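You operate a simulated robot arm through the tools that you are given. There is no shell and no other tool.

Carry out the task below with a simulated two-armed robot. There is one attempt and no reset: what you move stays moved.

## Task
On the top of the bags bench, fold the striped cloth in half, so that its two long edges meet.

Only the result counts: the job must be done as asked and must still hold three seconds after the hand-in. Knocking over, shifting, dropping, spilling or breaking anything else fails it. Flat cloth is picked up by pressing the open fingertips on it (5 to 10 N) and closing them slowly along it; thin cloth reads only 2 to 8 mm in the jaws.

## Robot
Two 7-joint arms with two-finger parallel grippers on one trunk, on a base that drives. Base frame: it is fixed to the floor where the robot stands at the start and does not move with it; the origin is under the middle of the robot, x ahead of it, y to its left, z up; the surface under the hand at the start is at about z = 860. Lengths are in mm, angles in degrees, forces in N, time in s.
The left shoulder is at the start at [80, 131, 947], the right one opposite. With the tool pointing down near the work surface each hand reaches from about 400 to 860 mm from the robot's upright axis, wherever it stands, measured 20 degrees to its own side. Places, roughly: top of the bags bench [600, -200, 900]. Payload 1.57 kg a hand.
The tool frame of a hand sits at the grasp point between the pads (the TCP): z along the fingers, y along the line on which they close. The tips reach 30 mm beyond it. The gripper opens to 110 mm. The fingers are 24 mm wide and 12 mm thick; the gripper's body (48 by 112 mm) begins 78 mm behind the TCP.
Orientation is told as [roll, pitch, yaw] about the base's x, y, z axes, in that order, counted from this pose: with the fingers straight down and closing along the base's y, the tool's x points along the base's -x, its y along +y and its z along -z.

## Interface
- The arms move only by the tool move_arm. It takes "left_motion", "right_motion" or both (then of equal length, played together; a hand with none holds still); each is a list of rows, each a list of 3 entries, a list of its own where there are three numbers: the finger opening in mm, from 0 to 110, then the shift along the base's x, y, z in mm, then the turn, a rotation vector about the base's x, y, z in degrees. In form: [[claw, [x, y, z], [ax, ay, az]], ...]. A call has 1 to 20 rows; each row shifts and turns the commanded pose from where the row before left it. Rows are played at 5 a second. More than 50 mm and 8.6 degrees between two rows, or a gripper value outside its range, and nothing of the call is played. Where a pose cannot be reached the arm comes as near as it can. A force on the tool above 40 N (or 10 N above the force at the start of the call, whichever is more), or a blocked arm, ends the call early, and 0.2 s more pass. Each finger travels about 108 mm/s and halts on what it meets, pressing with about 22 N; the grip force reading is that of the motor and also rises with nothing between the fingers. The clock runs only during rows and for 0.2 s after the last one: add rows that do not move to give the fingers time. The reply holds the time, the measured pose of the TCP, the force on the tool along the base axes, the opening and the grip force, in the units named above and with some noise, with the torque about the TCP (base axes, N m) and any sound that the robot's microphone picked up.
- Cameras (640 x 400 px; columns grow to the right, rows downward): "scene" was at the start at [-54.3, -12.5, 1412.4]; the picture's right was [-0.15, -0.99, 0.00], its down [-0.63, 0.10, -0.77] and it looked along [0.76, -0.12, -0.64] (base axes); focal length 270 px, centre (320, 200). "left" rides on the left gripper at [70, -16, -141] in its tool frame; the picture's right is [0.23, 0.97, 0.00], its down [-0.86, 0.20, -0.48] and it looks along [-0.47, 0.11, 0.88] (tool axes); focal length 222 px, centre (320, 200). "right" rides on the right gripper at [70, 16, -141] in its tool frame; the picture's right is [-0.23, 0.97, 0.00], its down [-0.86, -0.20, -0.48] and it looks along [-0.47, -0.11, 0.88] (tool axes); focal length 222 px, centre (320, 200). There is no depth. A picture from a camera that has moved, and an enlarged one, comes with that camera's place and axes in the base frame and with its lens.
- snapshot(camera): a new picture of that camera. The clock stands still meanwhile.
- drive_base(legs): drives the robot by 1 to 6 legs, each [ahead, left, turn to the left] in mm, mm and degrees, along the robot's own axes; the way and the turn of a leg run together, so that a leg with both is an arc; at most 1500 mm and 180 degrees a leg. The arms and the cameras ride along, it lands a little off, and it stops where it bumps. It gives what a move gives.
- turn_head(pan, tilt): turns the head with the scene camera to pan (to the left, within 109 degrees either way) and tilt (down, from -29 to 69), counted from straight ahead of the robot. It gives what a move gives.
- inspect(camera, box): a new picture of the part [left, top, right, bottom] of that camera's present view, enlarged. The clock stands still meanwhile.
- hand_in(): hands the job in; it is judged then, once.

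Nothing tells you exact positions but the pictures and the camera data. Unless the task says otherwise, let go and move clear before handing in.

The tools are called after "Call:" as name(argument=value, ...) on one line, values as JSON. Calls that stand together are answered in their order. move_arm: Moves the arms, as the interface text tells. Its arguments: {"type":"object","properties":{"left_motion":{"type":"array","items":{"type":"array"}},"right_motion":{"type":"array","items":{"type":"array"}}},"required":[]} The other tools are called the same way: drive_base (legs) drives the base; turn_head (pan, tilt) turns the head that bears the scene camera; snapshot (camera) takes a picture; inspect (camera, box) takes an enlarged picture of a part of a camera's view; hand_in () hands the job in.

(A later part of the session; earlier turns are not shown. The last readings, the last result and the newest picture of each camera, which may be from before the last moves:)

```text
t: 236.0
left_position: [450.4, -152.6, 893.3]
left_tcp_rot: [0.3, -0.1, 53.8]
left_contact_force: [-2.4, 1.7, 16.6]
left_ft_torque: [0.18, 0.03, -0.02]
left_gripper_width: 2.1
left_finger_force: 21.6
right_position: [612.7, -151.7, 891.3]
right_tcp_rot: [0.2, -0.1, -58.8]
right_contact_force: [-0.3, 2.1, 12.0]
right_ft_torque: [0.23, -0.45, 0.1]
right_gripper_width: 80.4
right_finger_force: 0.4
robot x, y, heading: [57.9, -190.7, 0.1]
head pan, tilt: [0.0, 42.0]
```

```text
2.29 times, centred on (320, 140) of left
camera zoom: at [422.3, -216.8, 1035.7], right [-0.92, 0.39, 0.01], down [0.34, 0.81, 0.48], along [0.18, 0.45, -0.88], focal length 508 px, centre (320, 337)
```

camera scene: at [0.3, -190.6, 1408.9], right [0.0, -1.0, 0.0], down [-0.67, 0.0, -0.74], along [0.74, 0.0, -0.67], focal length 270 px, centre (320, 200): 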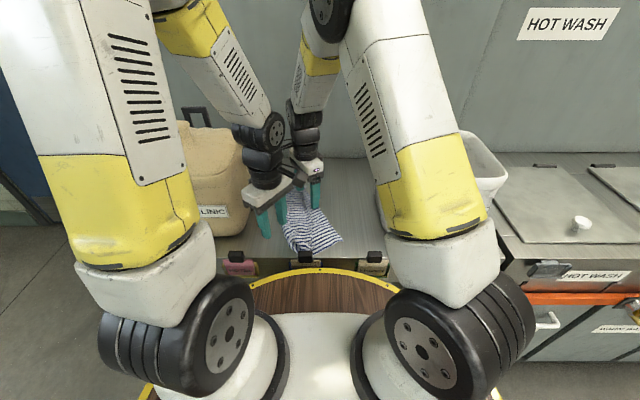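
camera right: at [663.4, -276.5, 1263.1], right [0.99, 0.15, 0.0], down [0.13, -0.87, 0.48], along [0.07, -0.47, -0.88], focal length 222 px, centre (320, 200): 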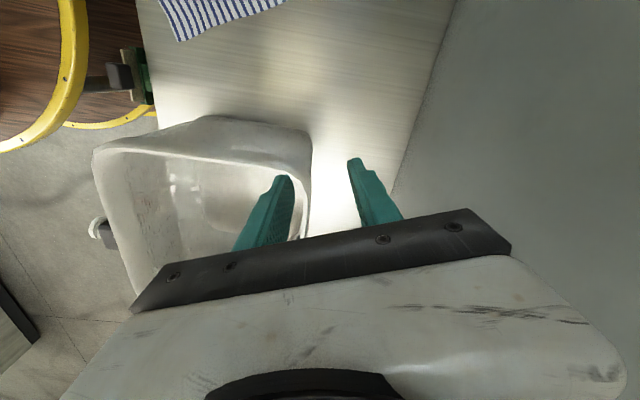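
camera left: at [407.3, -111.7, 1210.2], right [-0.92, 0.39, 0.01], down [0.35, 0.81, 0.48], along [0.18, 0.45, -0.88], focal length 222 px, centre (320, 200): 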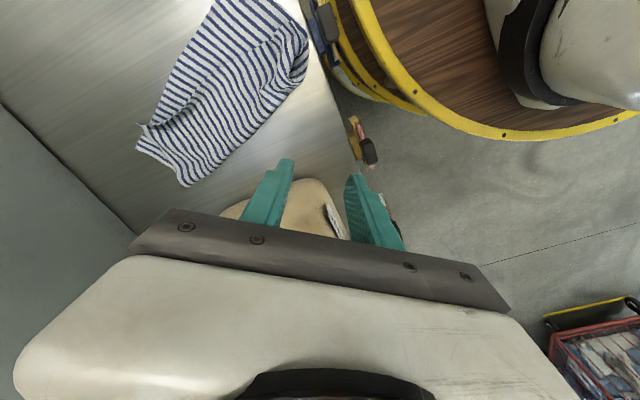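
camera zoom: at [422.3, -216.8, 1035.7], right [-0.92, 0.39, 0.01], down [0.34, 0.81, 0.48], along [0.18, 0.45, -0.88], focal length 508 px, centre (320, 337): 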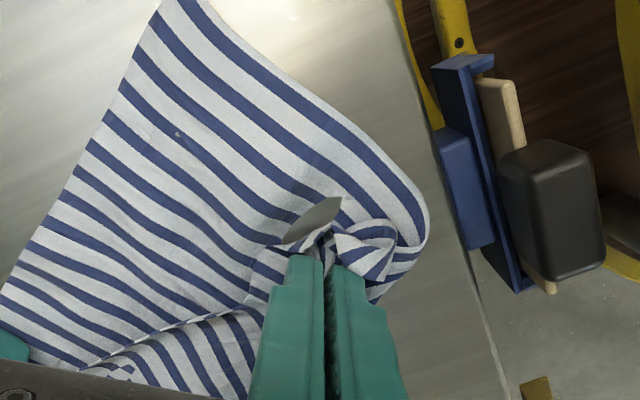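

Gripped again at 2.1 mm. I'll lift a little to check that only the top layer comes up.

Call:
move_arm(left_motion=[[0, [0, 0, 8], [0, 0, 0]], [0, [0, 0, 12], [0, 0, 0]], [0, [0, 0, 15], [0, 0, 0]], [0, [0, 0, 12], [0, 0, 0]], [0, [0, 0, 0], [0, 0, 0]]])

Call:
inspect(camera="left", box=[120, 40, 440, 220])

Call:
inspect(camera="scene", box=[265, 170, 365, 260])

```text
t: 237.2
left_position: [451.9, -151.0, 942.0]
left_tcp_rot: [0.4, 0.0, 53.9]
left_contact_force: [0.0, 0.5, 0.0]
left_ft_torque: [0.03, 0.02, -0.01]
left_gripper_width: 1.9
left_finger_force: 22.2
right_position: [612.3, -152.2, 890.6]
right_tcp_rot: [0.2, 0.0, -58.9]
right_contact_force: [-0.7, 2.1, 15.4]
right_ft_torque: [0.23, -0.47, 0.12]
right_gripper_width: 80.4
right_finger_force: 0.5
robot x, y, heading: [57.0, -192.3, 0.1]
head pan, tilt: [0.0, 42.0]
```

```text
2.00 times, centred on (280, 130) of left
camera zoom: at [422.9, -216.9, 1083.5], right [-0.92, 0.39, 0.01], down [0.34, 0.81, 0.48], along [0.18, 0.45, -0.88], focal length 444 px, centre (400, 340)
```

zoom: 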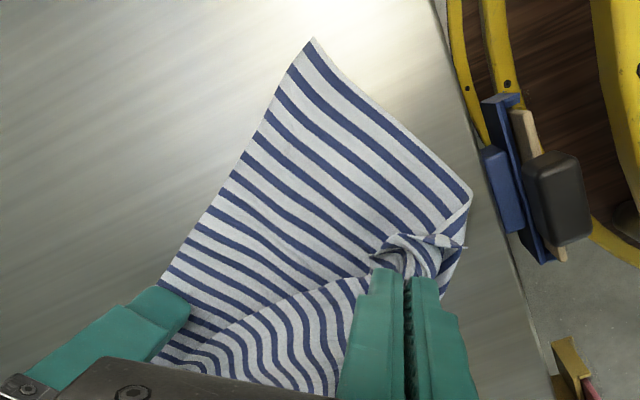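

```text
4.44 times, centred on (315, 215) of scene
camera zoom: at [0.4, -190.8, 1408.9], right [0.0, -1.0, 0.0], down [-0.67, 0.0, -0.74], along [0.74, 0.0, -0.67], focal length 1202 px, centre (342, 133)
```

zoom: 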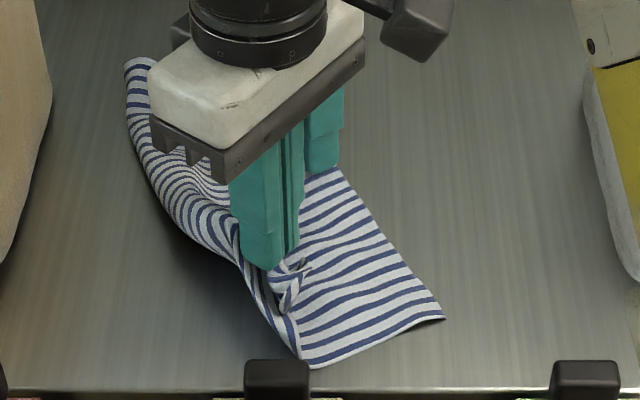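

Only the top layer lifts while the lower layer stays pinned and flat. Now I'll carry D past C to the right, at a height so its strip hangs free.

Call:
move_arm(left_motion=[[0, [4.3, -12, 0], [0, 0, 0]], [0, [4.3, -12, 0], [0, 0, 0]], [0, [4.3, -12, 0], [0, 0, 0]], [0, [4.3, -12, 0], [0, 0, 0]], [0, [4.3, -12, 0], [0, 0, 0]], [0, [4.3, -12, 0], [0, 0, 0]], [0, [4.2, -13, 0], [0, 0, 0]], [0, [0, 0, 0], [0, 0, 0]]])

Call:
inspect(camera="left", box=[120, 40, 440, 220])

Call:
inspect(camera="scene", box=[265, 170, 365, 260])

Call:
snapshot(camera="scene")

```text
t: 239.0
left_position: [481.8, -220.8, 942.5]
left_tcp_rot: [0.6, -0.1, 56.2]
left_contact_force: [-0.1, 0.2, 0.5]
left_ft_torque: [-0.03, 0.04, 0.0]
left_gripper_width: 1.8
left_finger_force: 21.7
right_position: [628.9, -195.4, 892.2]
right_tcp_rot: [0.2, -0.1, -64.0]
right_contact_force: [1.4, 4.9, 19.5]
right_ft_torque: [0.3, -0.56, 0.16]
right_gripper_width: 80.4
right_finger_force: 0.3
robot x, y, heading: [57.1, -193.1, 0.0]
head pan, tilt: [0.0, 42.0]
```

```text
2.00 times, centred on (280, 130) of left
camera zoom: at [457.4, -287.1, 1084.6], right [-0.94, 0.35, 0.01], down [0.31, 0.82, 0.48], along [0.16, 0.45, -0.88], focal length 444 px, centre (400, 340)
```

zoom: 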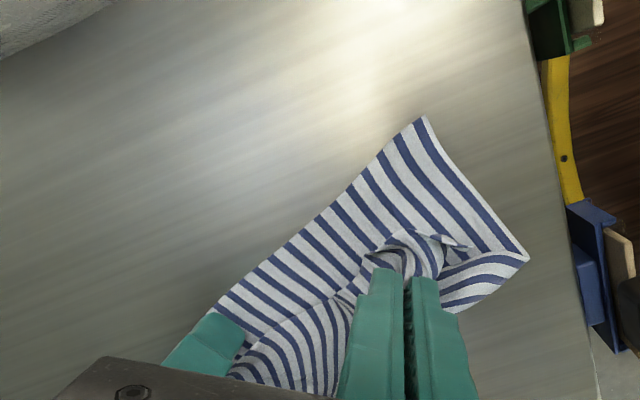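

```text
4.44 times, centred on (315, 215) of scene
camera zoom: at [0.3, -190.6, 1408.9], right [0.0, -1.0, 0.0], down [-0.67, 0.0, -0.74], along [0.74, 0.0, -0.67], focal length 1202 px, centre (342, 133)
```

zoom: 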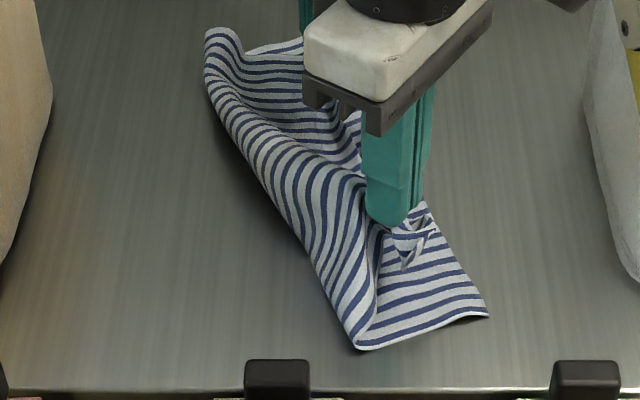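

```text
taken
camera scene: at [0.3, -190.6, 1408.9], right [0.0, -1.0, 0.0], down [-0.67, 0.0, -0.74], along [0.74, 0.0, -0.67], focal length 270 px, centre (320, 200)
```

scene: 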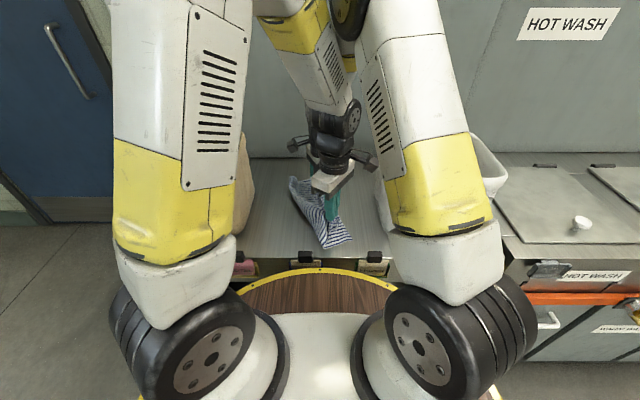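

The left arm is pushing the right arm aside here, so this side must be handled the other way round. First I'll lift the right hand off the cloth so it can't drag it.

Call:
move_arm(right_motion=[[80, [0, 0, 10], [0, 0, 0]], [80, [0, 0, 20], [0, 0, 0]], [80, [0, -15, 20], [0, 0, 0]], [80, [0, -20, 20], [0, 0, 0]], [60, [20, -25, 20], [0, 0, 0]], [40, [20, -25, 20], [0, 0, 0]], [40, [0, -30, 20], [0, 0, 0]]])

Call:
inspect(camera="left", box=[120, 40, 440, 220])

Call:
inspect(camera="scene", box=[265, 170, 365, 260])

```text
t: 240.6
left_position: [480.5, -236.0, 941.7]
left_tcp_rot: [0.5, 0.0, 53.8]
left_contact_force: [0.0, 1.0, -0.7]
left_ft_torque: [-0.04, 0.01, -0.05]
left_gripper_width: 1.7
left_finger_force: 21.9
right_position: [655.0, -267.7, 1018.0]
right_tcp_rot: [0.1, 0.0, -58.7]
right_contact_force: [0.0, 1.1, 0.7]
right_ft_torque: [-0.04, 0.01, -0.01]
right_gripper_width: 40.2
right_finger_force: 0.1
robot x, y, heading: [56.2, -191.9, 0.2]
head pan, tilt: [0.0, 42.0]
```

```text
2.00 times, centred on (280, 130) of left
camera zoom: at [452.3, -302.3, 1083.0], right [-0.92, 0.39, 0.01], down [0.35, 0.81, 0.48], along [0.18, 0.45, -0.88], focal length 444 px, centre (400, 340)
```

zoom: 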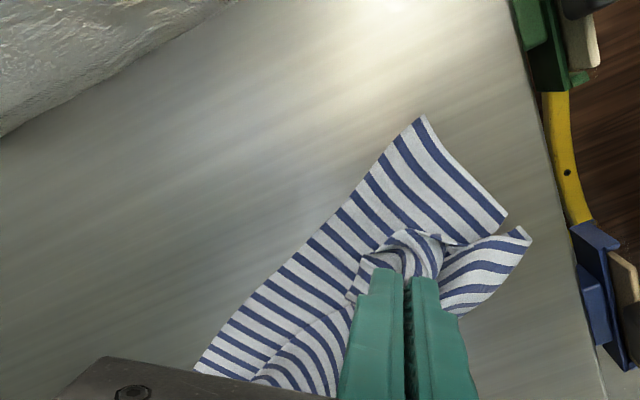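

```text
4.44 times, centred on (315, 215) of scene
camera zoom: at [1.0, -190.5, 1408.9], right [0.0, -1.0, 0.0], down [-0.67, 0.0, -0.74], along [0.74, 0.0, -0.67], focal length 1202 px, centre (342, 133)
```

zoom: 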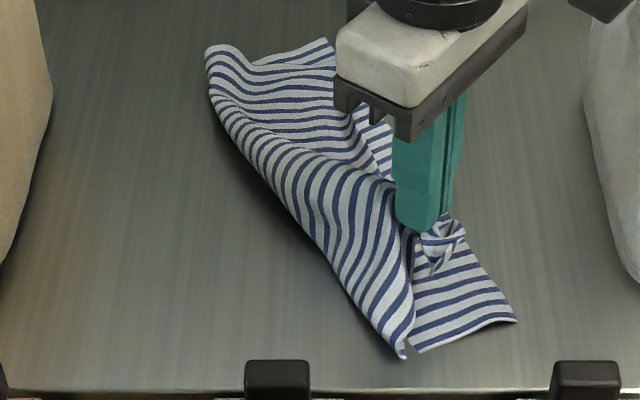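

The near corner's grip sits 39 mm from the lower edge, which is just the strip's width. I'll lower it nearly straight down with only a slight inward lean, so the strip slides outward onto the edge.

Call:
move_arm(left_motion=[[0, [0, 0, -5], [0, 0, 0]], [0, [0, 0, -5], [0, 0, 0]], [0, [-1.3, 3.3, -3], [0, 0, 0]], [0, [-1.3, 3.3, -4], [0, 0, 0]], [0, [-1.3, 3.3, -4], [0, 0, 0]], [0, [-0.5, 1, -5], [0, 0, 0]], [0, [0, 0, -5], [0, 0, 0]], [0, [0, 0, -5], [0, 0, 0]], [0, [0, 0, -5], [0, 0, 0]], [0, [0, 0, -4], [0, 0, 0]], [0, [0, 0, 0], [0, 0, 0]]])

Call:
inspect(camera="left", box=[160, 40, 440, 200])

Call:
inspect(camera="scene", box=[265, 170, 385, 260])

```text
t: 243.0
left_position: [475.0, -225.9, 896.6]
left_tcp_rot: [0.4, -0.2, 54.0]
left_contact_force: [-0.2, 0.9, 1.3]
left_ft_torque: [0.0, 0.01, -0.01]
left_gripper_width: 1.8
left_finger_force: 22.6
right_position: [654.5, -267.7, 1018.8]
right_tcp_rot: [0.0, 0.1, -58.9]
right_contact_force: [0.2, 0.4, -0.1]
right_ft_torque: [0.01, 0.02, -0.03]
right_gripper_width: 39.7
right_finger_force: 0.1
robot x, y, heading: [54.3, -193.4, 0.0]
head pan, tilt: [0.0, 42.0]
```

```text
2.29 times, centred on (300, 120) of left
camera zoom: at [448.4, -290.9, 1038.1], right [-0.92, 0.39, 0.01], down [0.34, 0.81, 0.48], along [0.18, 0.45, -0.88], focal length 508 px, centre (366, 383)
```

zoom: 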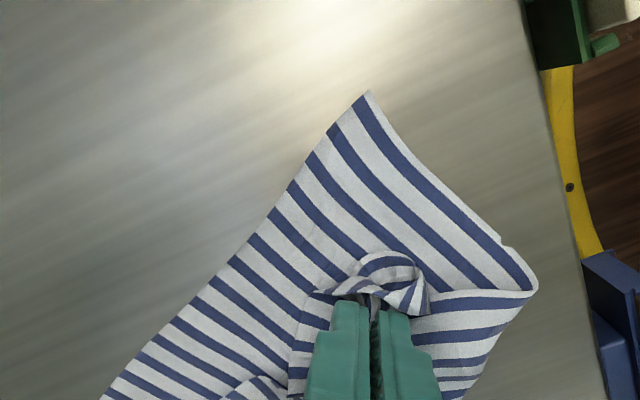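

```text
4.44 times, centred on (325, 215) of scene
camera zoom: at [0.9, -190.8, 1408.9], right [0.0, -1.0, 0.0], down [-0.67, 0.0, -0.74], along [0.74, 0.0, -0.67], focal length 1202 px, centre (298, 133)
```

zoom: 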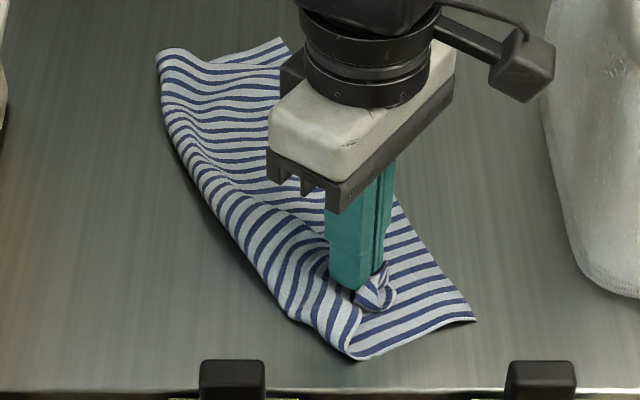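

Call:
move_arm(left_motion=[[0, [0, 0, -2], [0, 0, 0]], [0, [0, 0, -1], [0, 0, 0]], [5, [0, 0, 0], [0, 0, 0]], [10, [0, 0, 0], [0, 0, 0]], [16, [0, 0, 0], [0, 0, 0]], [22, [0, 0, 0], [0, 0, 0]], [28, [0, 0, 0], [0, 0, 0]], [34, [0, 0, 0], [0, 0, 0]], [40, [0, 0, 0], [0, 0, 0]], [44, [0, 0, 0], [0, 0, 0]], [44, [0, 0, 8], [0, 0, 0]], [44, [0, 0, 30], [0, 0, 0]], [44, [0, 10, 45], [0, 0, 0]], [44, [0, 20, 45], [0, 0, 0]], [44, [-5, 30, 30], [0, 0, 0]], [44, [-5, 45, 0], [0, 0, 0]], [44, [-5, 45, 0], [0, 0, 0]]])

Call:
snapshot(camera="scene")

Call:
inspect(camera="scene", box=[265, 165, 385, 255])

Call:
snapshot(camera="left")

```text
t: 246.6
left_position: [459.2, -76.6, 1053.4]
left_tcp_rot: [0.4, -0.1, 53.8]
left_contact_force: [-0.3, 0.8, 0.2]
left_ft_torque: [0.03, 0.01, 0.01]
left_gripper_width: 44.1
left_finger_force: 0.0
right_position: [655.0, -268.1, 1017.8]
right_tcp_rot: [0.2, 0.0, -59.0]
right_contact_force: [-0.1, 0.5, -1.2]
right_ft_torque: [0.05, 0.04, 0.0]
right_gripper_width: 40.0
right_finger_force: 0.0
robot x, y, heading: [56.1, -188.9, 0.1]
head pan, tilt: [0.0, 42.0]
```

```text
taken
camera scene: at [0.9, -191.1, 1408.9], right [0.0, -1.0, 0.0], down [-0.67, 0.0, -0.74], along [0.74, 0.0, -0.67], focal length 270 px, centre (320, 200)
```

scene: 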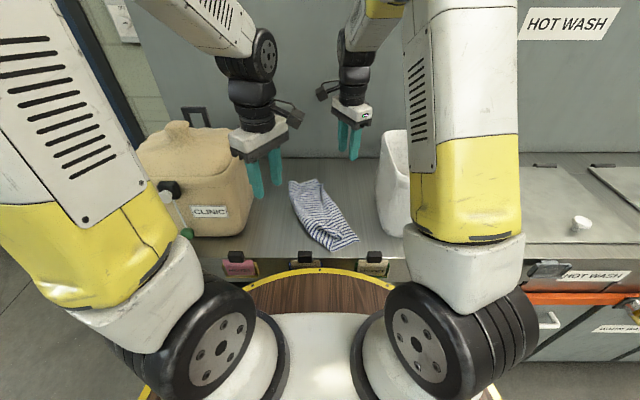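

```text
4.44 times, centred on (325, 210) of scene
camera zoom: at [0.9, -191.1, 1408.9], right [0.0, -1.0, 0.0], down [-0.67, 0.0, -0.74], along [0.74, 0.0, -0.67], focal length 1202 px, centre (298, 156)
```

zoom: 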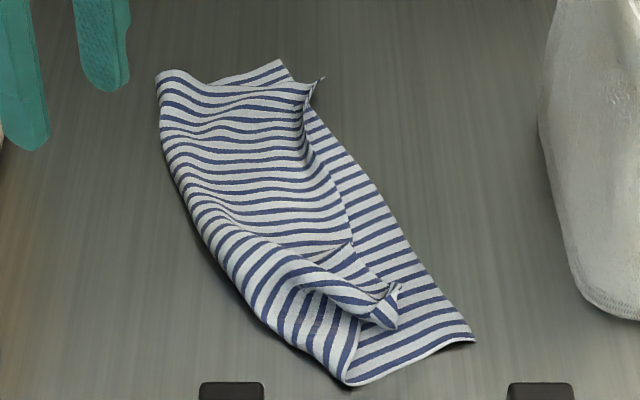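

```text
taken
camera left: at [432.0, -143.0, 1194.3], right [-0.92, 0.39, 0.01], down [0.35, 0.81, 0.48], along [0.18, 0.45, -0.88], focal length 222 px, centre (320, 200)
```

left: 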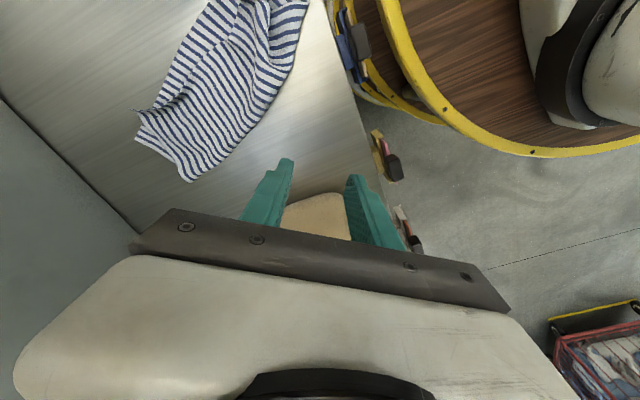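

Now the top edge lies within about 20–40 mm of the lower edge, and what's missing is mostly the crumpled ear at corner D. With the arms uncrossed, left pinning the far-left part and right working near-right, I'll open that ear out toward C. First positioning and a close look.

Call:
move_arm(right_motion=[[30, [-20, 5, 20], [0, 0, 6]], [20, [-25, 6, 20], [0, 0, 7]], [10, [-25, 6, 0], [0, 0, 7]], [0, [-25, 6, 0], [0, 0, 7]], [0, [-25, 6, 0], [0, 0, 7]], [0, [-25, 8, 0], [0, 0, 6]], [0, [-25, 8, 0], [0, 0, 0]], [0, [-7, 8, -30], [0, 0, 0]], [0, [0, 0, -40], [0, 0, 0]], [0, [0, 0, -20], [0, 0, 0]]], left_motion=[[44, [15, 0, 0], [0, 0, -7]], [44, [15, 0, 0], [0, 0, -7]], [44, [15, -5, 0], [0, 0, -7]], [44, [15, -5, 0], [0, 0, -7]], [44, [15, -10, 0], [0, 0, -7]], [40, [15, -10, 0], [0, 0, -7]], [40, [15, -10, -20], [0, 0, -7]], [40, [10, -10, -30], [0, 0, -5]], [40, [0, -10, -40], [0, 0, 0]], [40, [0, 0, -30], [0, 0, 0]]])

Call:
snapshot(camera="scene")

Call:
inspect(camera="right", box=[180, 20, 460, 200])

```text
t: 248.7
left_position: [576.7, -130.4, 946.3]
left_tcp_rot: [0.6, -0.2, -0.2]
left_contact_force: [1.0, 1.1, -0.2]
left_ft_torque: [-0.14, -0.01, -0.05]
left_gripper_width: 39.7
left_finger_force: 0.0
right_position: [472.4, -220.4, 976.0]
right_tcp_rot: [-0.4, 0.4, -19.2]
right_contact_force: [-0.9, -1.3, 0.3]
right_ft_torque: [0.17, -0.07, -0.02]
right_gripper_width: 0.0
right_finger_force: 21.4
robot x, y, heading: [55.9, -191.8, 0.3]
head pan, tilt: [0.0, 42.0]
stopped in row 10 (right hand): the force on the tool passed its limit at 48 N (the readings are from after the stop); the commanded pose is now the measured one
```

```text
taken
camera scene: at [0.5, -190.8, 1408.9], right [0.0, -1.0, 0.0], down [-0.67, 0.0, -0.74], along [0.74, 0.0, -0.67], focal length 270 px, centre (320, 200)
```

scene: 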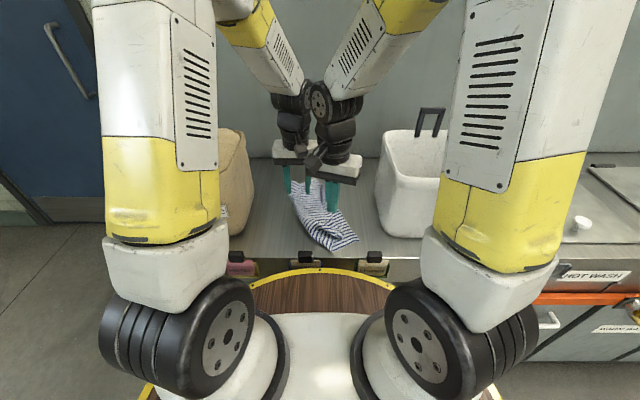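

```text
2.22 times, centred on (320, 110) of right
camera zoom: at [413.9, -180.8, 1118.4], right [0.54, 0.84, -0.01], down [0.74, -0.47, 0.47], along [0.4, -0.26, -0.88], focal length 494 px, centre (320, 400)
```

zoom: 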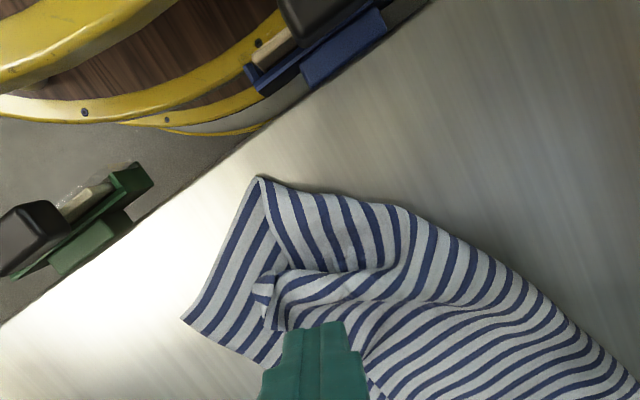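

Call:
move_arm(left_motion=[[40, [15, 5, 0], [0, 0, 0]], [40, [15, 5, 0], [0, 0, 0]], [30, [15, 0, 0], [0, 0, 0]], [20, [0, 0, -15], [0, 0, 0]], [20, [0, 0, -20], [0, 0, 0]], [20, [0, 0, -14], [0, 0, 0]], [20, [0, 0, -3], [0, 0, 0]], [20, [0, 0, 0], [0, 0, 0]]])

Call:
inspect(camera="right", box=[200, 60, 400, 200])

Call:
inspect(camera="left", box=[180, 20, 460, 200])

```text
t: 250.5
left_position: [622.1, -122.4, 892.8]
left_tcp_rot: [0.6, -0.1, -0.2]
left_contact_force: [-0.8, -0.2, 0.5]
left_ft_torque: [0.0, 0.01, -0.02]
left_gripper_width: 20.1
left_finger_force: 0.0
right_position: [474.7, -219.7, 975.5]
right_tcp_rot: [-0.4, 0.4, -19.3]
right_contact_force: [-0.1, -0.6, -0.1]
right_ft_torque: [0.01, 0.02, -0.03]
right_gripper_width: 0.0
right_finger_force: 21.5
robot x, y, heading: [52.7, -189.9, 0.0]
head pan, tilt: [0.0, 42.0]
```

```text
2.86 times, centred on (300, 130) of right
camera zoom: at [414.1, -180.8, 1118.1], right [0.54, 0.84, -0.01], down [0.75, -0.47, 0.47], along [0.4, -0.26, -0.88], focal length 635 px, centre (377, 400)
```

zoom: 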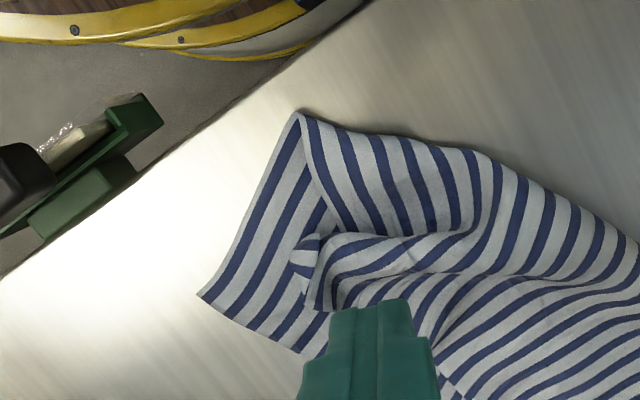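

```text
2.22 times, centred on (320, 110) of left
camera zoom: at [552.0, -138.2, 1034.4], right [-0.22, 0.97, 0.01], down [0.85, 0.19, 0.48], along [0.47, 0.12, -0.88], focal length 494 px, centre (320, 400)
```

zoom: 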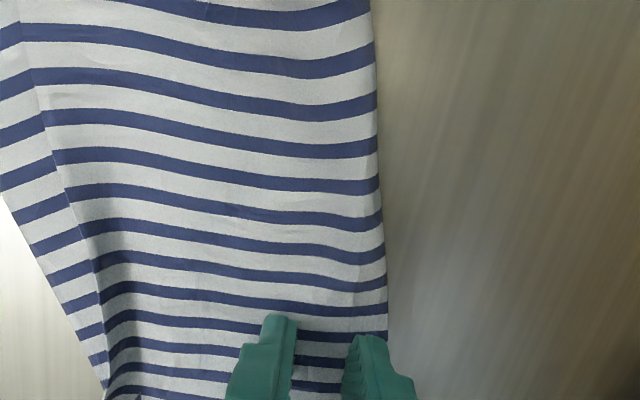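

Call:
move_arm(left_motion=[[20, [0, 0, -1.2], [0, 0, 0]], [20, [0, 0, -0.8], [0, 0, 0]], [20, [0, 0, 0], [0, 0, 0]], [20, [0, 0, 0], [0, 0, 0]], [20, [0, 0, 0], [0, 0, 0]], [20, [0, 0, 0], [0, 0, 0]]], right_motion=[[0, [-1, -2, -25], [0, 0, 6]], [0, [-2, -2, -25], [0, 0, 5]], [0, [0, 0, -20], [0, 0, 0]], [0, [0, 0, -8], [0, 0, 0]], [0, [0, 0, -3], [0, 0, 0]], [0, [0, 0, 0], [0, 0, 0]]])

Call:
inspect(camera="right", box=[200, 60, 400, 200])

```text
t: 251.9
left_position: [623.1, -121.8, 892.4]
left_tcp_rot: [0.6, 0.0, -0.2]
left_contact_force: [0.5, -0.1, 4.9]
left_ft_torque: [-0.06, -0.05, -0.04]
left_gripper_width: 19.3
left_finger_force: 0.1
right_position: [471.2, -224.0, 895.6]
right_tcp_rot: [-0.4, 0.4, -8.3]
right_contact_force: [-0.8, -0.2, 0.8]
right_ft_torque: [-0.04, -0.03, 0.01]
right_gripper_width: 0.1
right_finger_force: 21.1
robot x, y, heading: [54.9, -192.4, 0.1]
head pan, tilt: [0.0, 42.0]
```

```text
2.86 times, centred on (300, 130) of right
camera zoom: at [405.0, -196.3, 1037.9], right [0.37, 0.93, -0.01], down [0.82, -0.32, 0.47], along [0.44, -0.18, -0.88], focal length 635 px, centre (377, 400)
```

zoom: 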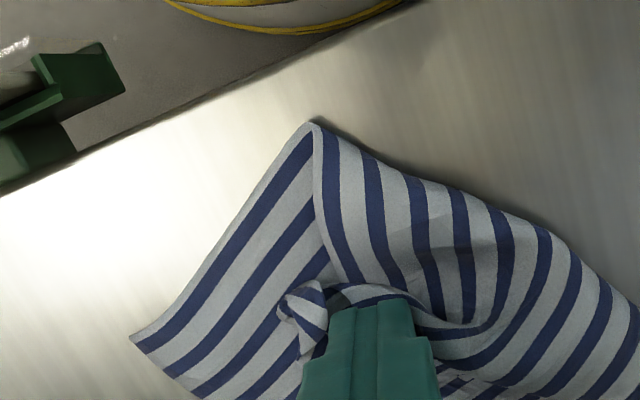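

Call:
move_arm(left_motion=[[20, [0, 0, -0.3], [0, 0, 0]], [20, [0, 0, 0], [0, 0, 0]], [20, [0, 0, 0], [0, 0, 0]], [20, [0, 0, 0], [0, 0, 0]], [20, [0, 0, 0], [0, 0, 0]], [20, [0, 0, 0], [0, 0, 0]], [20, [0, 0, 0], [0, 0, 0]], [20, [0, 0, 0], [0, 0, 0]], [20, [0, 0, 0], [0, 0, 0]], [20, [0, 0, 0], [0, 0, 0]]], right_motion=[[0, [0, 0, -2], [0, 0, 0]], [0, [0, 0, -1.5], [0, 0, 0]], [0, [0, 0, -0.6], [0, 0, 0]], [6, [-0.4, -3, 0], [0, 0, 0]], [12, [-0.4, -3, 0], [0, 0, 0]], [18, [-0.4, -3, 0], [0, 0, 0]], [24, [-0.4, -3, 0], [0, 0, 0]], [30, [-0.4, -3, 0], [0, 0, 0]], [36, [-0.4, -3, 0], [0, 0, 0]], [36, [0, 0, 0], [0, 0, 0]]])

Call:
inspect(camera="right", box=[180, 60, 420, 210])

```text
t: 253.3
left_position: [623.0, -122.1, 891.4]
left_tcp_rot: [0.6, -0.2, 0.0]
left_contact_force: [-0.9, 0.7, 2.0]
left_ft_torque: [-0.04, -0.02, 0.03]
left_gripper_width: 19.9
left_finger_force: 0.0
right_position: [471.1, -230.2, 892.3]
right_tcp_rot: [-0.2, 0.1, -8.2]
right_contact_force: [-0.5, -2.0, 9.9]
right_ft_torque: [-0.04, 0.01, 0.01]
right_gripper_width: 12.6
right_finger_force: 0.1
robot x, y, heading: [56.6, -193.2, 0.3]
head pan, tilt: [0.0, 42.0]
stopped in row 6 (right hand): the force on the tool passed its limit at 40 N (the readings are from after the stop); the commanded pose is now the measured one
```

```text
2.67 times, centred on (300, 135) of right
camera zoom: at [404.9, -203.2, 1034.5], right [0.36, 0.93, 0.0], down [0.82, -0.32, 0.48], along [0.44, -0.18, -0.88], focal length 592 px, centre (373, 373)
```

zoom: 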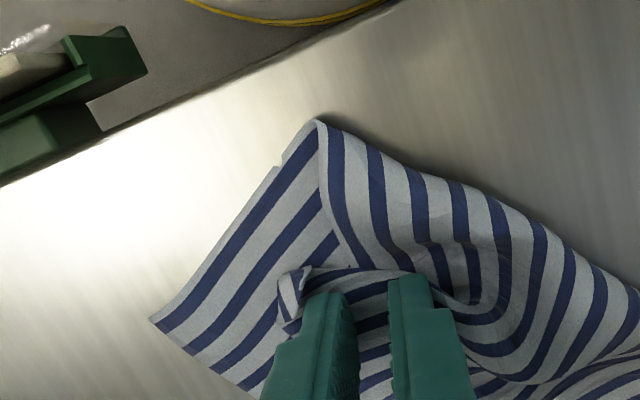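

Call:
move_arm(right_motion=[[14, [0, 0, 0.4], [0, 0, 0]], [20, [-0.4, -3, 0], [0, 0, 0]], [26, [-0.4, -3, 0], [0, 0, 0]], [32, [-0.4, -3, 0], [0, 0, 0]], [38, [-0.4, -3, 0], [0, 0, 0]], [44, [-0.4, -3, 0], [0, 0, 0]], [50, [-0.4, -3, 0], [0, 0, 0]], [50, [0, 0, 0], [0, 0, 0]]])

Call:
inspect(camera="right", box=[180, 60, 420, 210])

```text
t: 255.1
left_position: [622.2, -121.9, 892.1]
left_tcp_rot: [0.6, -0.2, -0.1]
left_contact_force: [0.9, 0.4, 8.9]
left_ft_torque: [-0.16, -0.01, 0.0]
left_gripper_width: 19.6
left_finger_force: 0.0
right_position: [468.7, -249.6, 893.9]
right_tcp_rot: [-0.3, 0.1, -8.2]
right_contact_force: [-0.1, -1.8, 9.2]
right_ft_torque: [0.21, -0.04, 0.01]
right_gripper_width: 48.5
right_finger_force: 0.1
robot x, y, heading: [55.1, -186.7, 0.1]
head pan, tilt: [0.0, 42.0]
```

```text
2.67 times, centred on (300, 135) of right
camera zoom: at [402.3, -222.5, 1034.6], right [0.36, 0.93, 0.0], down [0.82, -0.32, 0.48], along [0.44, -0.18, -0.88], focal length 592 px, centre (373, 373)
```

zoom: 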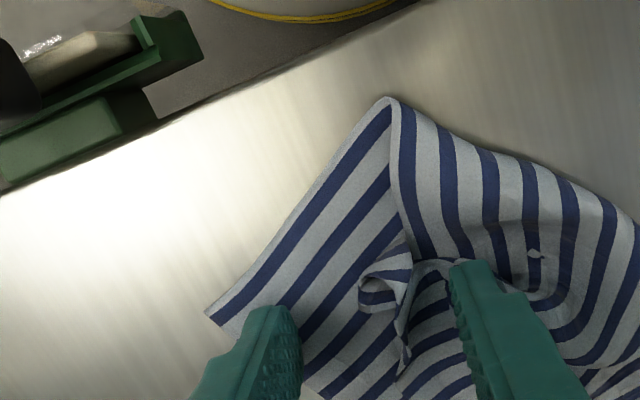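

The ear now stands between the two open fingers. I'll raise the tips slightly so they clear the flat layers and close on just the ear.

Call:
move_arm(right_motion=[[50, [0, 0, 3], [0, 0, 0]], [42, [0.3, 3, 0], [0, 0, 0]], [34, [0.3, 3, 0], [0, 0, 0]], [26, [0.3, 2, 0], [0, 0, 0]], [18, [0, 0, 0], [0, 0, 0]], [10, [0, 0, 0], [0, 0, 0]], [4, [0, 0, 0], [0, 0, 0]], [0, [0, 0, 0], [0, 0, 0]], [0, [0, 0, 0], [0, 0, 0]]])

Call:
inspect(camera="right", box=[180, 60, 420, 210])

```text
t: 257.1
left_position: [622.2, -121.7, 892.0]
left_tcp_rot: [0.6, -0.1, -0.2]
left_contact_force: [0.8, 0.9, 12.3]
left_ft_torque: [-0.18, -0.05, 0.04]
left_gripper_width: 19.8
left_finger_force: 0.1
right_position: [469.4, -239.7, 896.0]
right_tcp_rot: [-0.1, 0.1, -8.2]
right_contact_force: [-0.1, 1.8, 8.4]
right_ft_torque: [0.04, -0.01, 0.0]
right_gripper_width: 3.1
right_finger_force: 22.3
robot x, y, heading: [57.7, -190.9, 0.2]
head pan, tilt: [0.0, 42.0]
```

```text
2.67 times, centred on (300, 135) of right
camera zoom: at [402.8, -212.9, 1038.0], right [0.36, 0.93, 0.0], down [0.82, -0.32, 0.48], along [0.44, -0.18, -0.88], focal length 592 px, centre (373, 373)
```

zoom: 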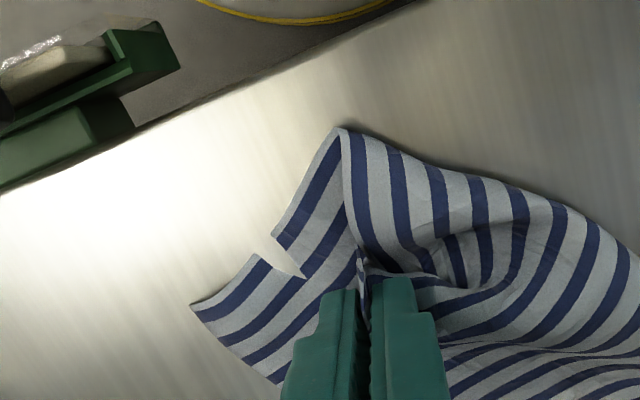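

Call:
move_arm(right_motion=[[0, [0, 0, 8], [0, 0, 0]], [0, [0, 0, 12], [0, 0, 0]], [0, [0, 0, 12], [0, 0, 0]], [0, [0, 0, 0], [0, 0, 0]]])

Call:
inspect(camera="right", box=[140, 40, 440, 210])

Call:
inspect(camera="scene", box=[285, 185, 375, 255])

```text
t: 258.1
left_position: [621.4, -121.1, 891.4]
left_tcp_rot: [0.6, -0.2, -0.2]
left_contact_force: [-0.3, 1.4, 13.1]
left_ft_torque: [-0.24, 0.01, 0.01]
left_gripper_width: 20.1
left_finger_force: 0.0
right_position: [468.1, -239.6, 927.9]
right_tcp_rot: [-0.3, 0.1, -8.3]
right_contact_force: [0.1, 0.0, 0.3]
right_ft_torque: [-0.02, -0.02, 0.0]
right_gripper_width: 2.2
right_finger_force: 21.7
robot x, y, heading: [55.1, -190.8, -0.0]
head pan, tilt: [0.0, 42.0]
```

```text
2.13 times, centred on (290, 125) of right
camera zoom: at [402.5, -213.0, 1070.0], right [0.36, 0.93, -0.01], down [0.82, -0.32, 0.48], along [0.44, -0.18, -0.88], focal length 474 px, centre (384, 360)
```

zoom: 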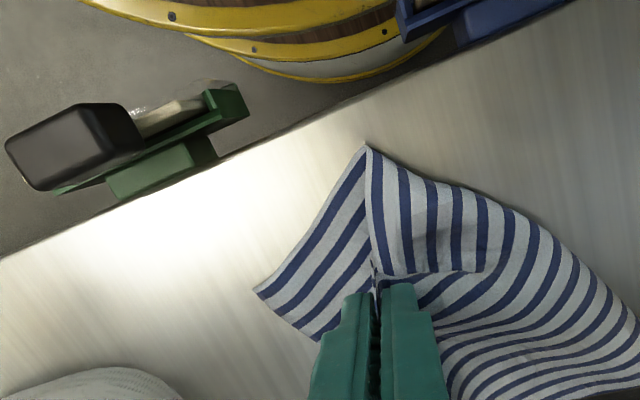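

```text
5.71 times, centred on (330, 220) of scene
camera zoom: at [0.5, -190.7, 1408.9], right [0.0, -1.0, 0.0], down [-0.67, 0.0, -0.74], along [0.74, 0.0, -0.67], focal length 1545 px, centre (263, 86)
```

zoom: 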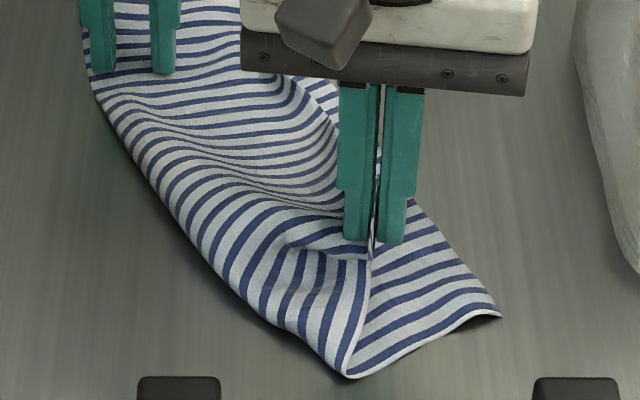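

The right jaws now hold the very corner D, with its edge inside the grip, so there's no leftover strip. I'll carry it over toward C at (454,-298).

Call:
move_arm(right_motion=[[0, [-2, -10, 0], [0, 0, 0]], [0, [-2, -10, 0], [0, 0, 0]], [0, [-2, -10, 0], [0, 0, 0]], [0, [-2, -10, 0], [0, 0, 0]], [0, [-2, -10, 0], [0, 0, 0]], [0, [-2, -8, 0], [0, 0, 0]], [0, [0, 0, 0], [0, 0, 0]]])

Call:
inspect(camera="right", box=[140, 40, 440, 210])

Call:
inspect(camera="scene", box=[285, 175, 385, 255])

```text
t: 259.7
left_position: [621.1, -122.6, 891.2]
left_tcp_rot: [0.6, -0.2, -0.2]
left_contact_force: [-6.5, -1.9, 20.9]
left_ft_torque: [-0.46, 0.26, -0.09]
left_gripper_width: 21.2
left_finger_force: 0.8
right_position: [457.8, -299.5, 927.7]
right_tcp_rot: [-0.4, 0.3, -8.3]
right_contact_force: [6.3, 6.7, -1.1]
right_ft_torque: [0.14, -0.24, 0.02]
right_gripper_width: 2.7
right_finger_force: 21.9
robot x, y, heading: [54.9, -191.3, -0.1]
head pan, tilt: [0.0, 42.0]
```

```text
2.13 times, centred on (290, 125) of right
camera zoom: at [391.4, -271.5, 1069.7], right [0.36, 0.93, -0.01], down [0.82, -0.32, 0.48], along [0.44, -0.18, -0.88], focal length 474 px, centre (384, 360)
```

zoom: 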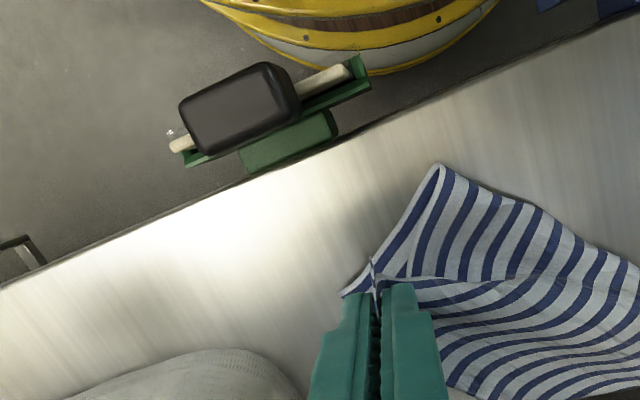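

```text
5.00 times, centred on (335, 215) of scene
camera zoom: at [0.5, -190.7, 1408.9], right [0.0, -1.0, 0.0], down [-0.67, 0.0, -0.74], along [0.74, 0.0, -0.67], focal length 1352 px, centre (245, 125)
```

zoom: 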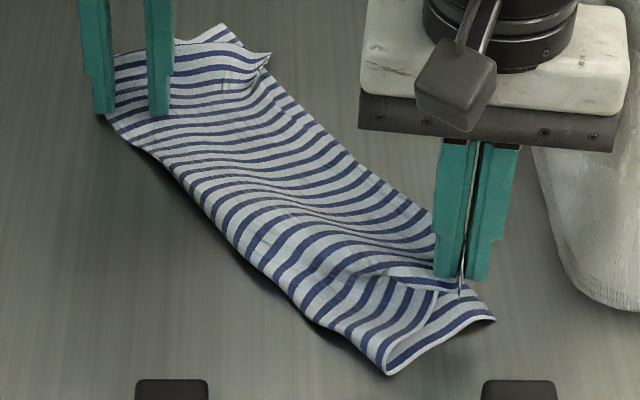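

The cloth now looks properly folded, with the top edge taut and nearly on the lower edge; D is about 20 mm short of C. The white bag is close to my right hand, so I'll set D down, press with both hands, and drag the whole cloth 45 mm to the left before the final placement.

Call:
move_arm(right_motion=[[0, [0, 0, -10], [0, 0, 0]], [0, [0, 0, -10], [0, 0, 0]], [0, [0, 0, -8], [0, 0, 0]], [0, [0, 0, -4], [0, 0, 0]], [0, [0, 0, -2], [0, 0, 0]], [0, [0, 0, 0], [0, 0, 0]]])

Call:
inspect(camera="right", box=[140, 40, 440, 210])

```text
t: 261.1
left_position: [621.4, -120.5, 891.2]
left_tcp_rot: [0.7, -0.2, -0.2]
left_contact_force: [-2.9, -2.1, 13.5]
left_ft_torque: [-0.29, 0.1, -0.02]
left_gripper_width: 21.1
left_finger_force: 0.5
right_position: [457.6, -299.3, 893.5]
right_tcp_rot: [-0.2, 0.1, -8.2]
right_contact_force: [-0.1, 5.3, 21.8]
right_ft_torque: [0.17, 0.09, 0.0]
right_gripper_width: 2.2
right_finger_force: 22.0
robot x, y, heading: [56.3, -193.2, 0.1]
head pan, tilt: [0.0, 42.0]
```

```text
2.13 times, centred on (290, 125) of right
camera zoom: at [390.9, -271.6, 1035.7], right [0.36, 0.93, 0.0], down [0.82, -0.32, 0.48], along [0.44, -0.18, -0.88], focal length 474 px, centre (384, 360)
```

zoom: 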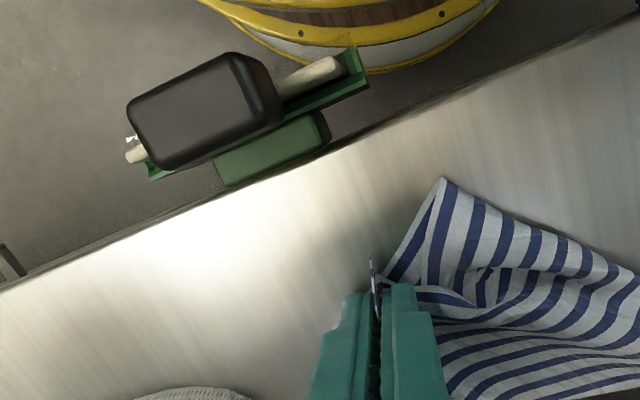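

Call:
inspect(camera="right", box=[260, 100, 380, 190])

Call:
inspect(camera="scene", box=[335, 195, 395, 250])

Call:
inspect(camera="scene", box=[285, 165, 385, 250])

```text
4.44 times, centred on (320, 145) of right
camera zoom: at [390.9, -271.6, 1035.7], right [0.36, 0.93, 0.0], down [0.82, -0.32, 0.48], along [0.44, -0.18, -0.88], focal length 987 px, centre (320, 444)
```

zoom: 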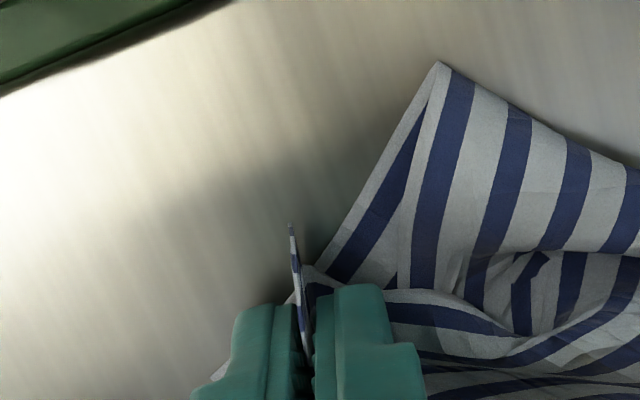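

```text
7.27 times, centred on (365, 222) of scene
camera zoom: at [0.0, -190.6, 1408.9], right [0.0, -1.0, 0.0], down [-0.67, 0.0, -0.74], along [0.74, 0.0, -0.67], focal length 1966 px, centre (-7, 36)
```

zoom: 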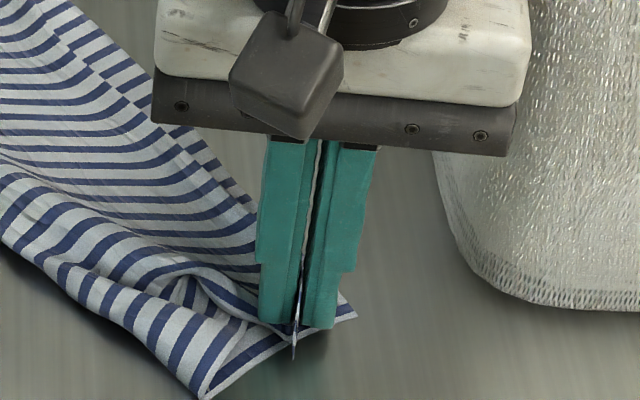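

```text
4.71 times, centred on (335, 208) of scene
camera zoom: at [0.0, -190.6, 1408.9], right [0.0, -1.0, 0.0], down [-0.67, 0.0, -0.74], along [0.74, 0.0, -0.67], focal length 1272 px, centre (249, 165)
```

zoom: 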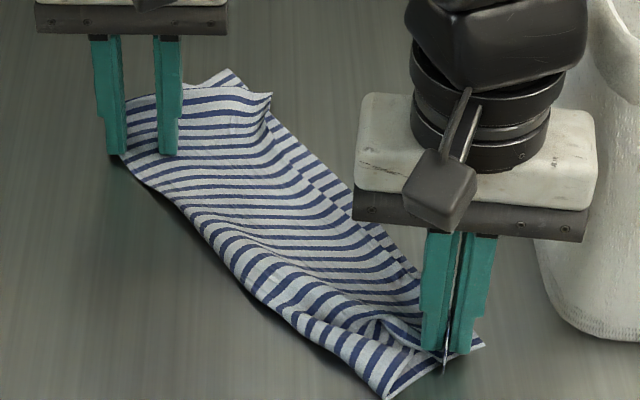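

Call:
move_arm(left_motion=[[20, [0, 0, 0], [0, 0, 0]], [20, [0, 5, 0], [0, 0, 0]], [20, [0, 5, 0], [0, 0, 0]], [20, [0, 5, 0], [0, 0, 0]], [20, [0, 5, 0], [0, 0, 0]], [20, [0, 5, 0], [0, 0, 0]], [20, [0, 5, 0], [0, 0, 0]], [20, [0, 5, 0], [0, 0, 0]], [20, [0, 5, 0], [0, 0, 0]], [20, [0, 0, 0], [0, 0, 0]]], right_motion=[[0, [0, 0, 0.4], [0, 0, 0]], [0, [0, 5, 0], [0, 0, 0]], [0, [0, 5, 0], [0, 0, 0]], [0, [0, 5, 0], [0, 0, 0]], [0, [0, 5, 0], [0, 0, 0]], [0, [0, 5, 0], [0, 0, 0]], [0, [0, 5, 0], [0, 0, 0]], [0, [0, 5, 0], [0, 0, 0]], [0, [0, 5, 0], [0, 0, 0]], [0, [0, 0, 0], [0, 0, 0]]])

Call:
inspect(camera="scene", box=[275, 165, 385, 250])

Call:
inspect(camera="scene", box=[315, 195, 375, 250])

```text
t: 263.3
left_position: [621.6, -81.2, 890.8]
left_tcp_rot: [0.5, -0.2, -0.1]
left_contact_force: [-2.9, -6.8, 34.7]
left_ft_torque: [-0.86, 0.19, -0.07]
left_gripper_width: 19.4
left_finger_force: 3.8
right_position: [456.5, -257.1, 895.0]
right_tcp_rot: [-0.2, 0.1, -8.3]
right_contact_force: [4.2, 3.6, 4.8]
right_ft_torque: [0.12, -0.11, 0.02]
right_gripper_width: 2.3
right_finger_force: 21.9
robot x, y, heading: [52.4, -190.4, -0.2]
head pan, tilt: [0.0, 42.0]
```

```text
4.71 times, centred on (330, 208) of scene
camera zoom: at [-0.2, -190.7, 1408.9], right [0.0, -1.0, 0.0], down [-0.67, 0.0, -0.74], along [0.74, 0.0, -0.67], focal length 1272 px, centre (273, 165)
```

zoom: 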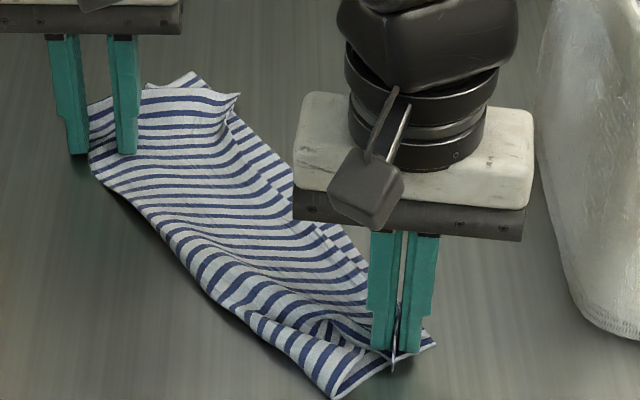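

```text
7.27 times, centred on (345, 222) of scene
camera zoom: at [-0.2, -190.7, 1408.9], right [0.0, -1.0, 0.0], down [-0.67, 0.0, -0.74], along [0.74, 0.0, -0.67], focal length 1966 px, centre (138, 36)
```

zoom: 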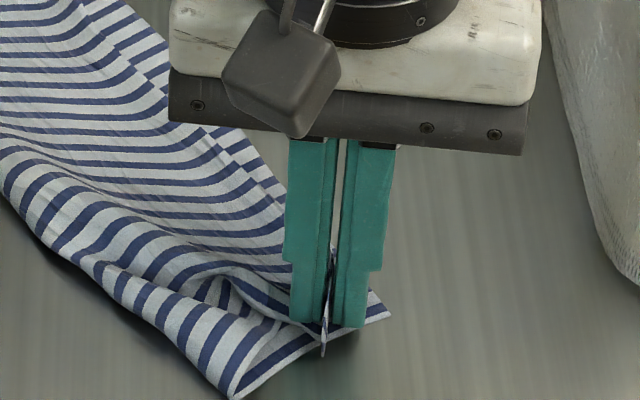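

Call:
move_arm(left_motion=[[20, [0, 0, 0.4], [0, 0, 0]], [20, [0, 0, 0], [0, 0, 0]], [20, [0, 0, 0], [0, 0, 0]], [20, [0, 0, 0], [0, 0, 0]], [20, [0, 0, 0], [0, 0, 0]], [20, [0, 0, 0], [0, 0, 0]], [20, [0, 0, 0], [0, 0, 0]]], right_motion=[[0, [0, 0, 8], [0, 0, 0]], [0, [0, -4, 8], [0, 0, 0]], [0, [1, -6, 0], [0, 0, 0]], [0, [1, -6, 0], [0, 0, 0]], [0, [0, -2, -6], [0, 0, 0]], [0, [0, 0, -6], [0, 0, 0]], [0, [0, 0, -3], [0, 0, 0]]])

Call:
inspect(camera="scene", box=[315, 195, 375, 250])

Call:
inspect(camera="right", box=[200, 80, 400, 200])

```text
t: 264.9
left_position: [621.4, -82.5, 891.1]
left_tcp_rot: [0.5, -0.2, -0.2]
left_contact_force: [-6.5, -15.2, 23.9]
left_ft_torque: [-0.79, 0.27, -0.03]
left_gripper_width: 17.8
left_finger_force: 8.4
right_position: [460.7, -276.2, 894.9]
right_tcp_rot: [-0.2, 0.1, -8.3]
right_contact_force: [8.7, 8.7, 2.8]
right_ft_torque: [0.3, -0.28, 0.05]
right_gripper_width: 2.5
right_finger_force: 21.6
robot x, y, heading: [55.4, -193.6, -0.0]
head pan, tilt: [0.0, 42.0]
```

```text
7.27 times, centred on (345, 222) of scene
camera zoom: at [0.2, -190.6, 1408.9], right [0.0, -1.0, 0.0], down [-0.67, 0.0, -0.74], along [0.74, 0.0, -0.67], focal length 1966 px, centre (138, 36)
```

zoom: 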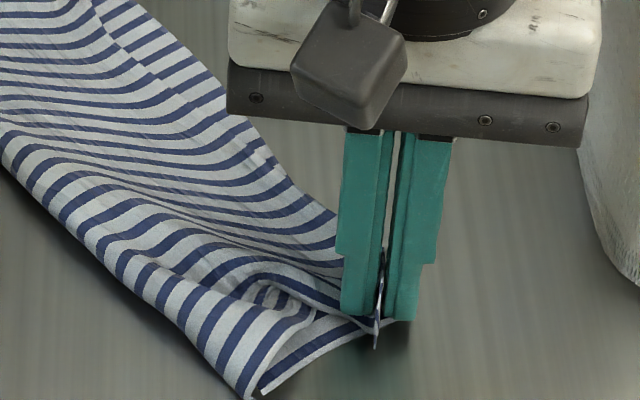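

```text
3.20 times, centred on (300, 140) of right
camera zoom: at [393.8, -249.6, 1036.5], right [0.36, 0.93, 0.0], down [0.82, -0.32, 0.48], along [0.44, -0.18, -0.88], focal length 711 px, centre (384, 392)
```

zoom: 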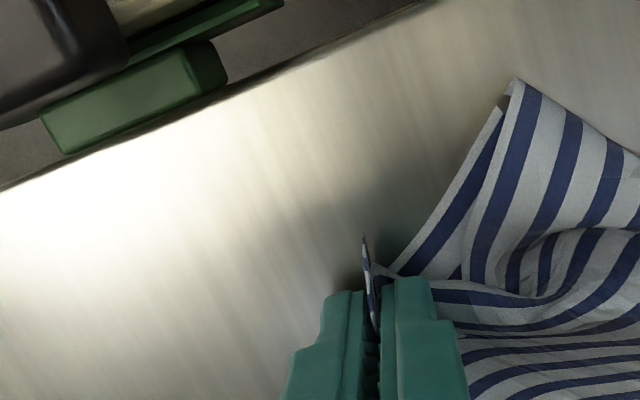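

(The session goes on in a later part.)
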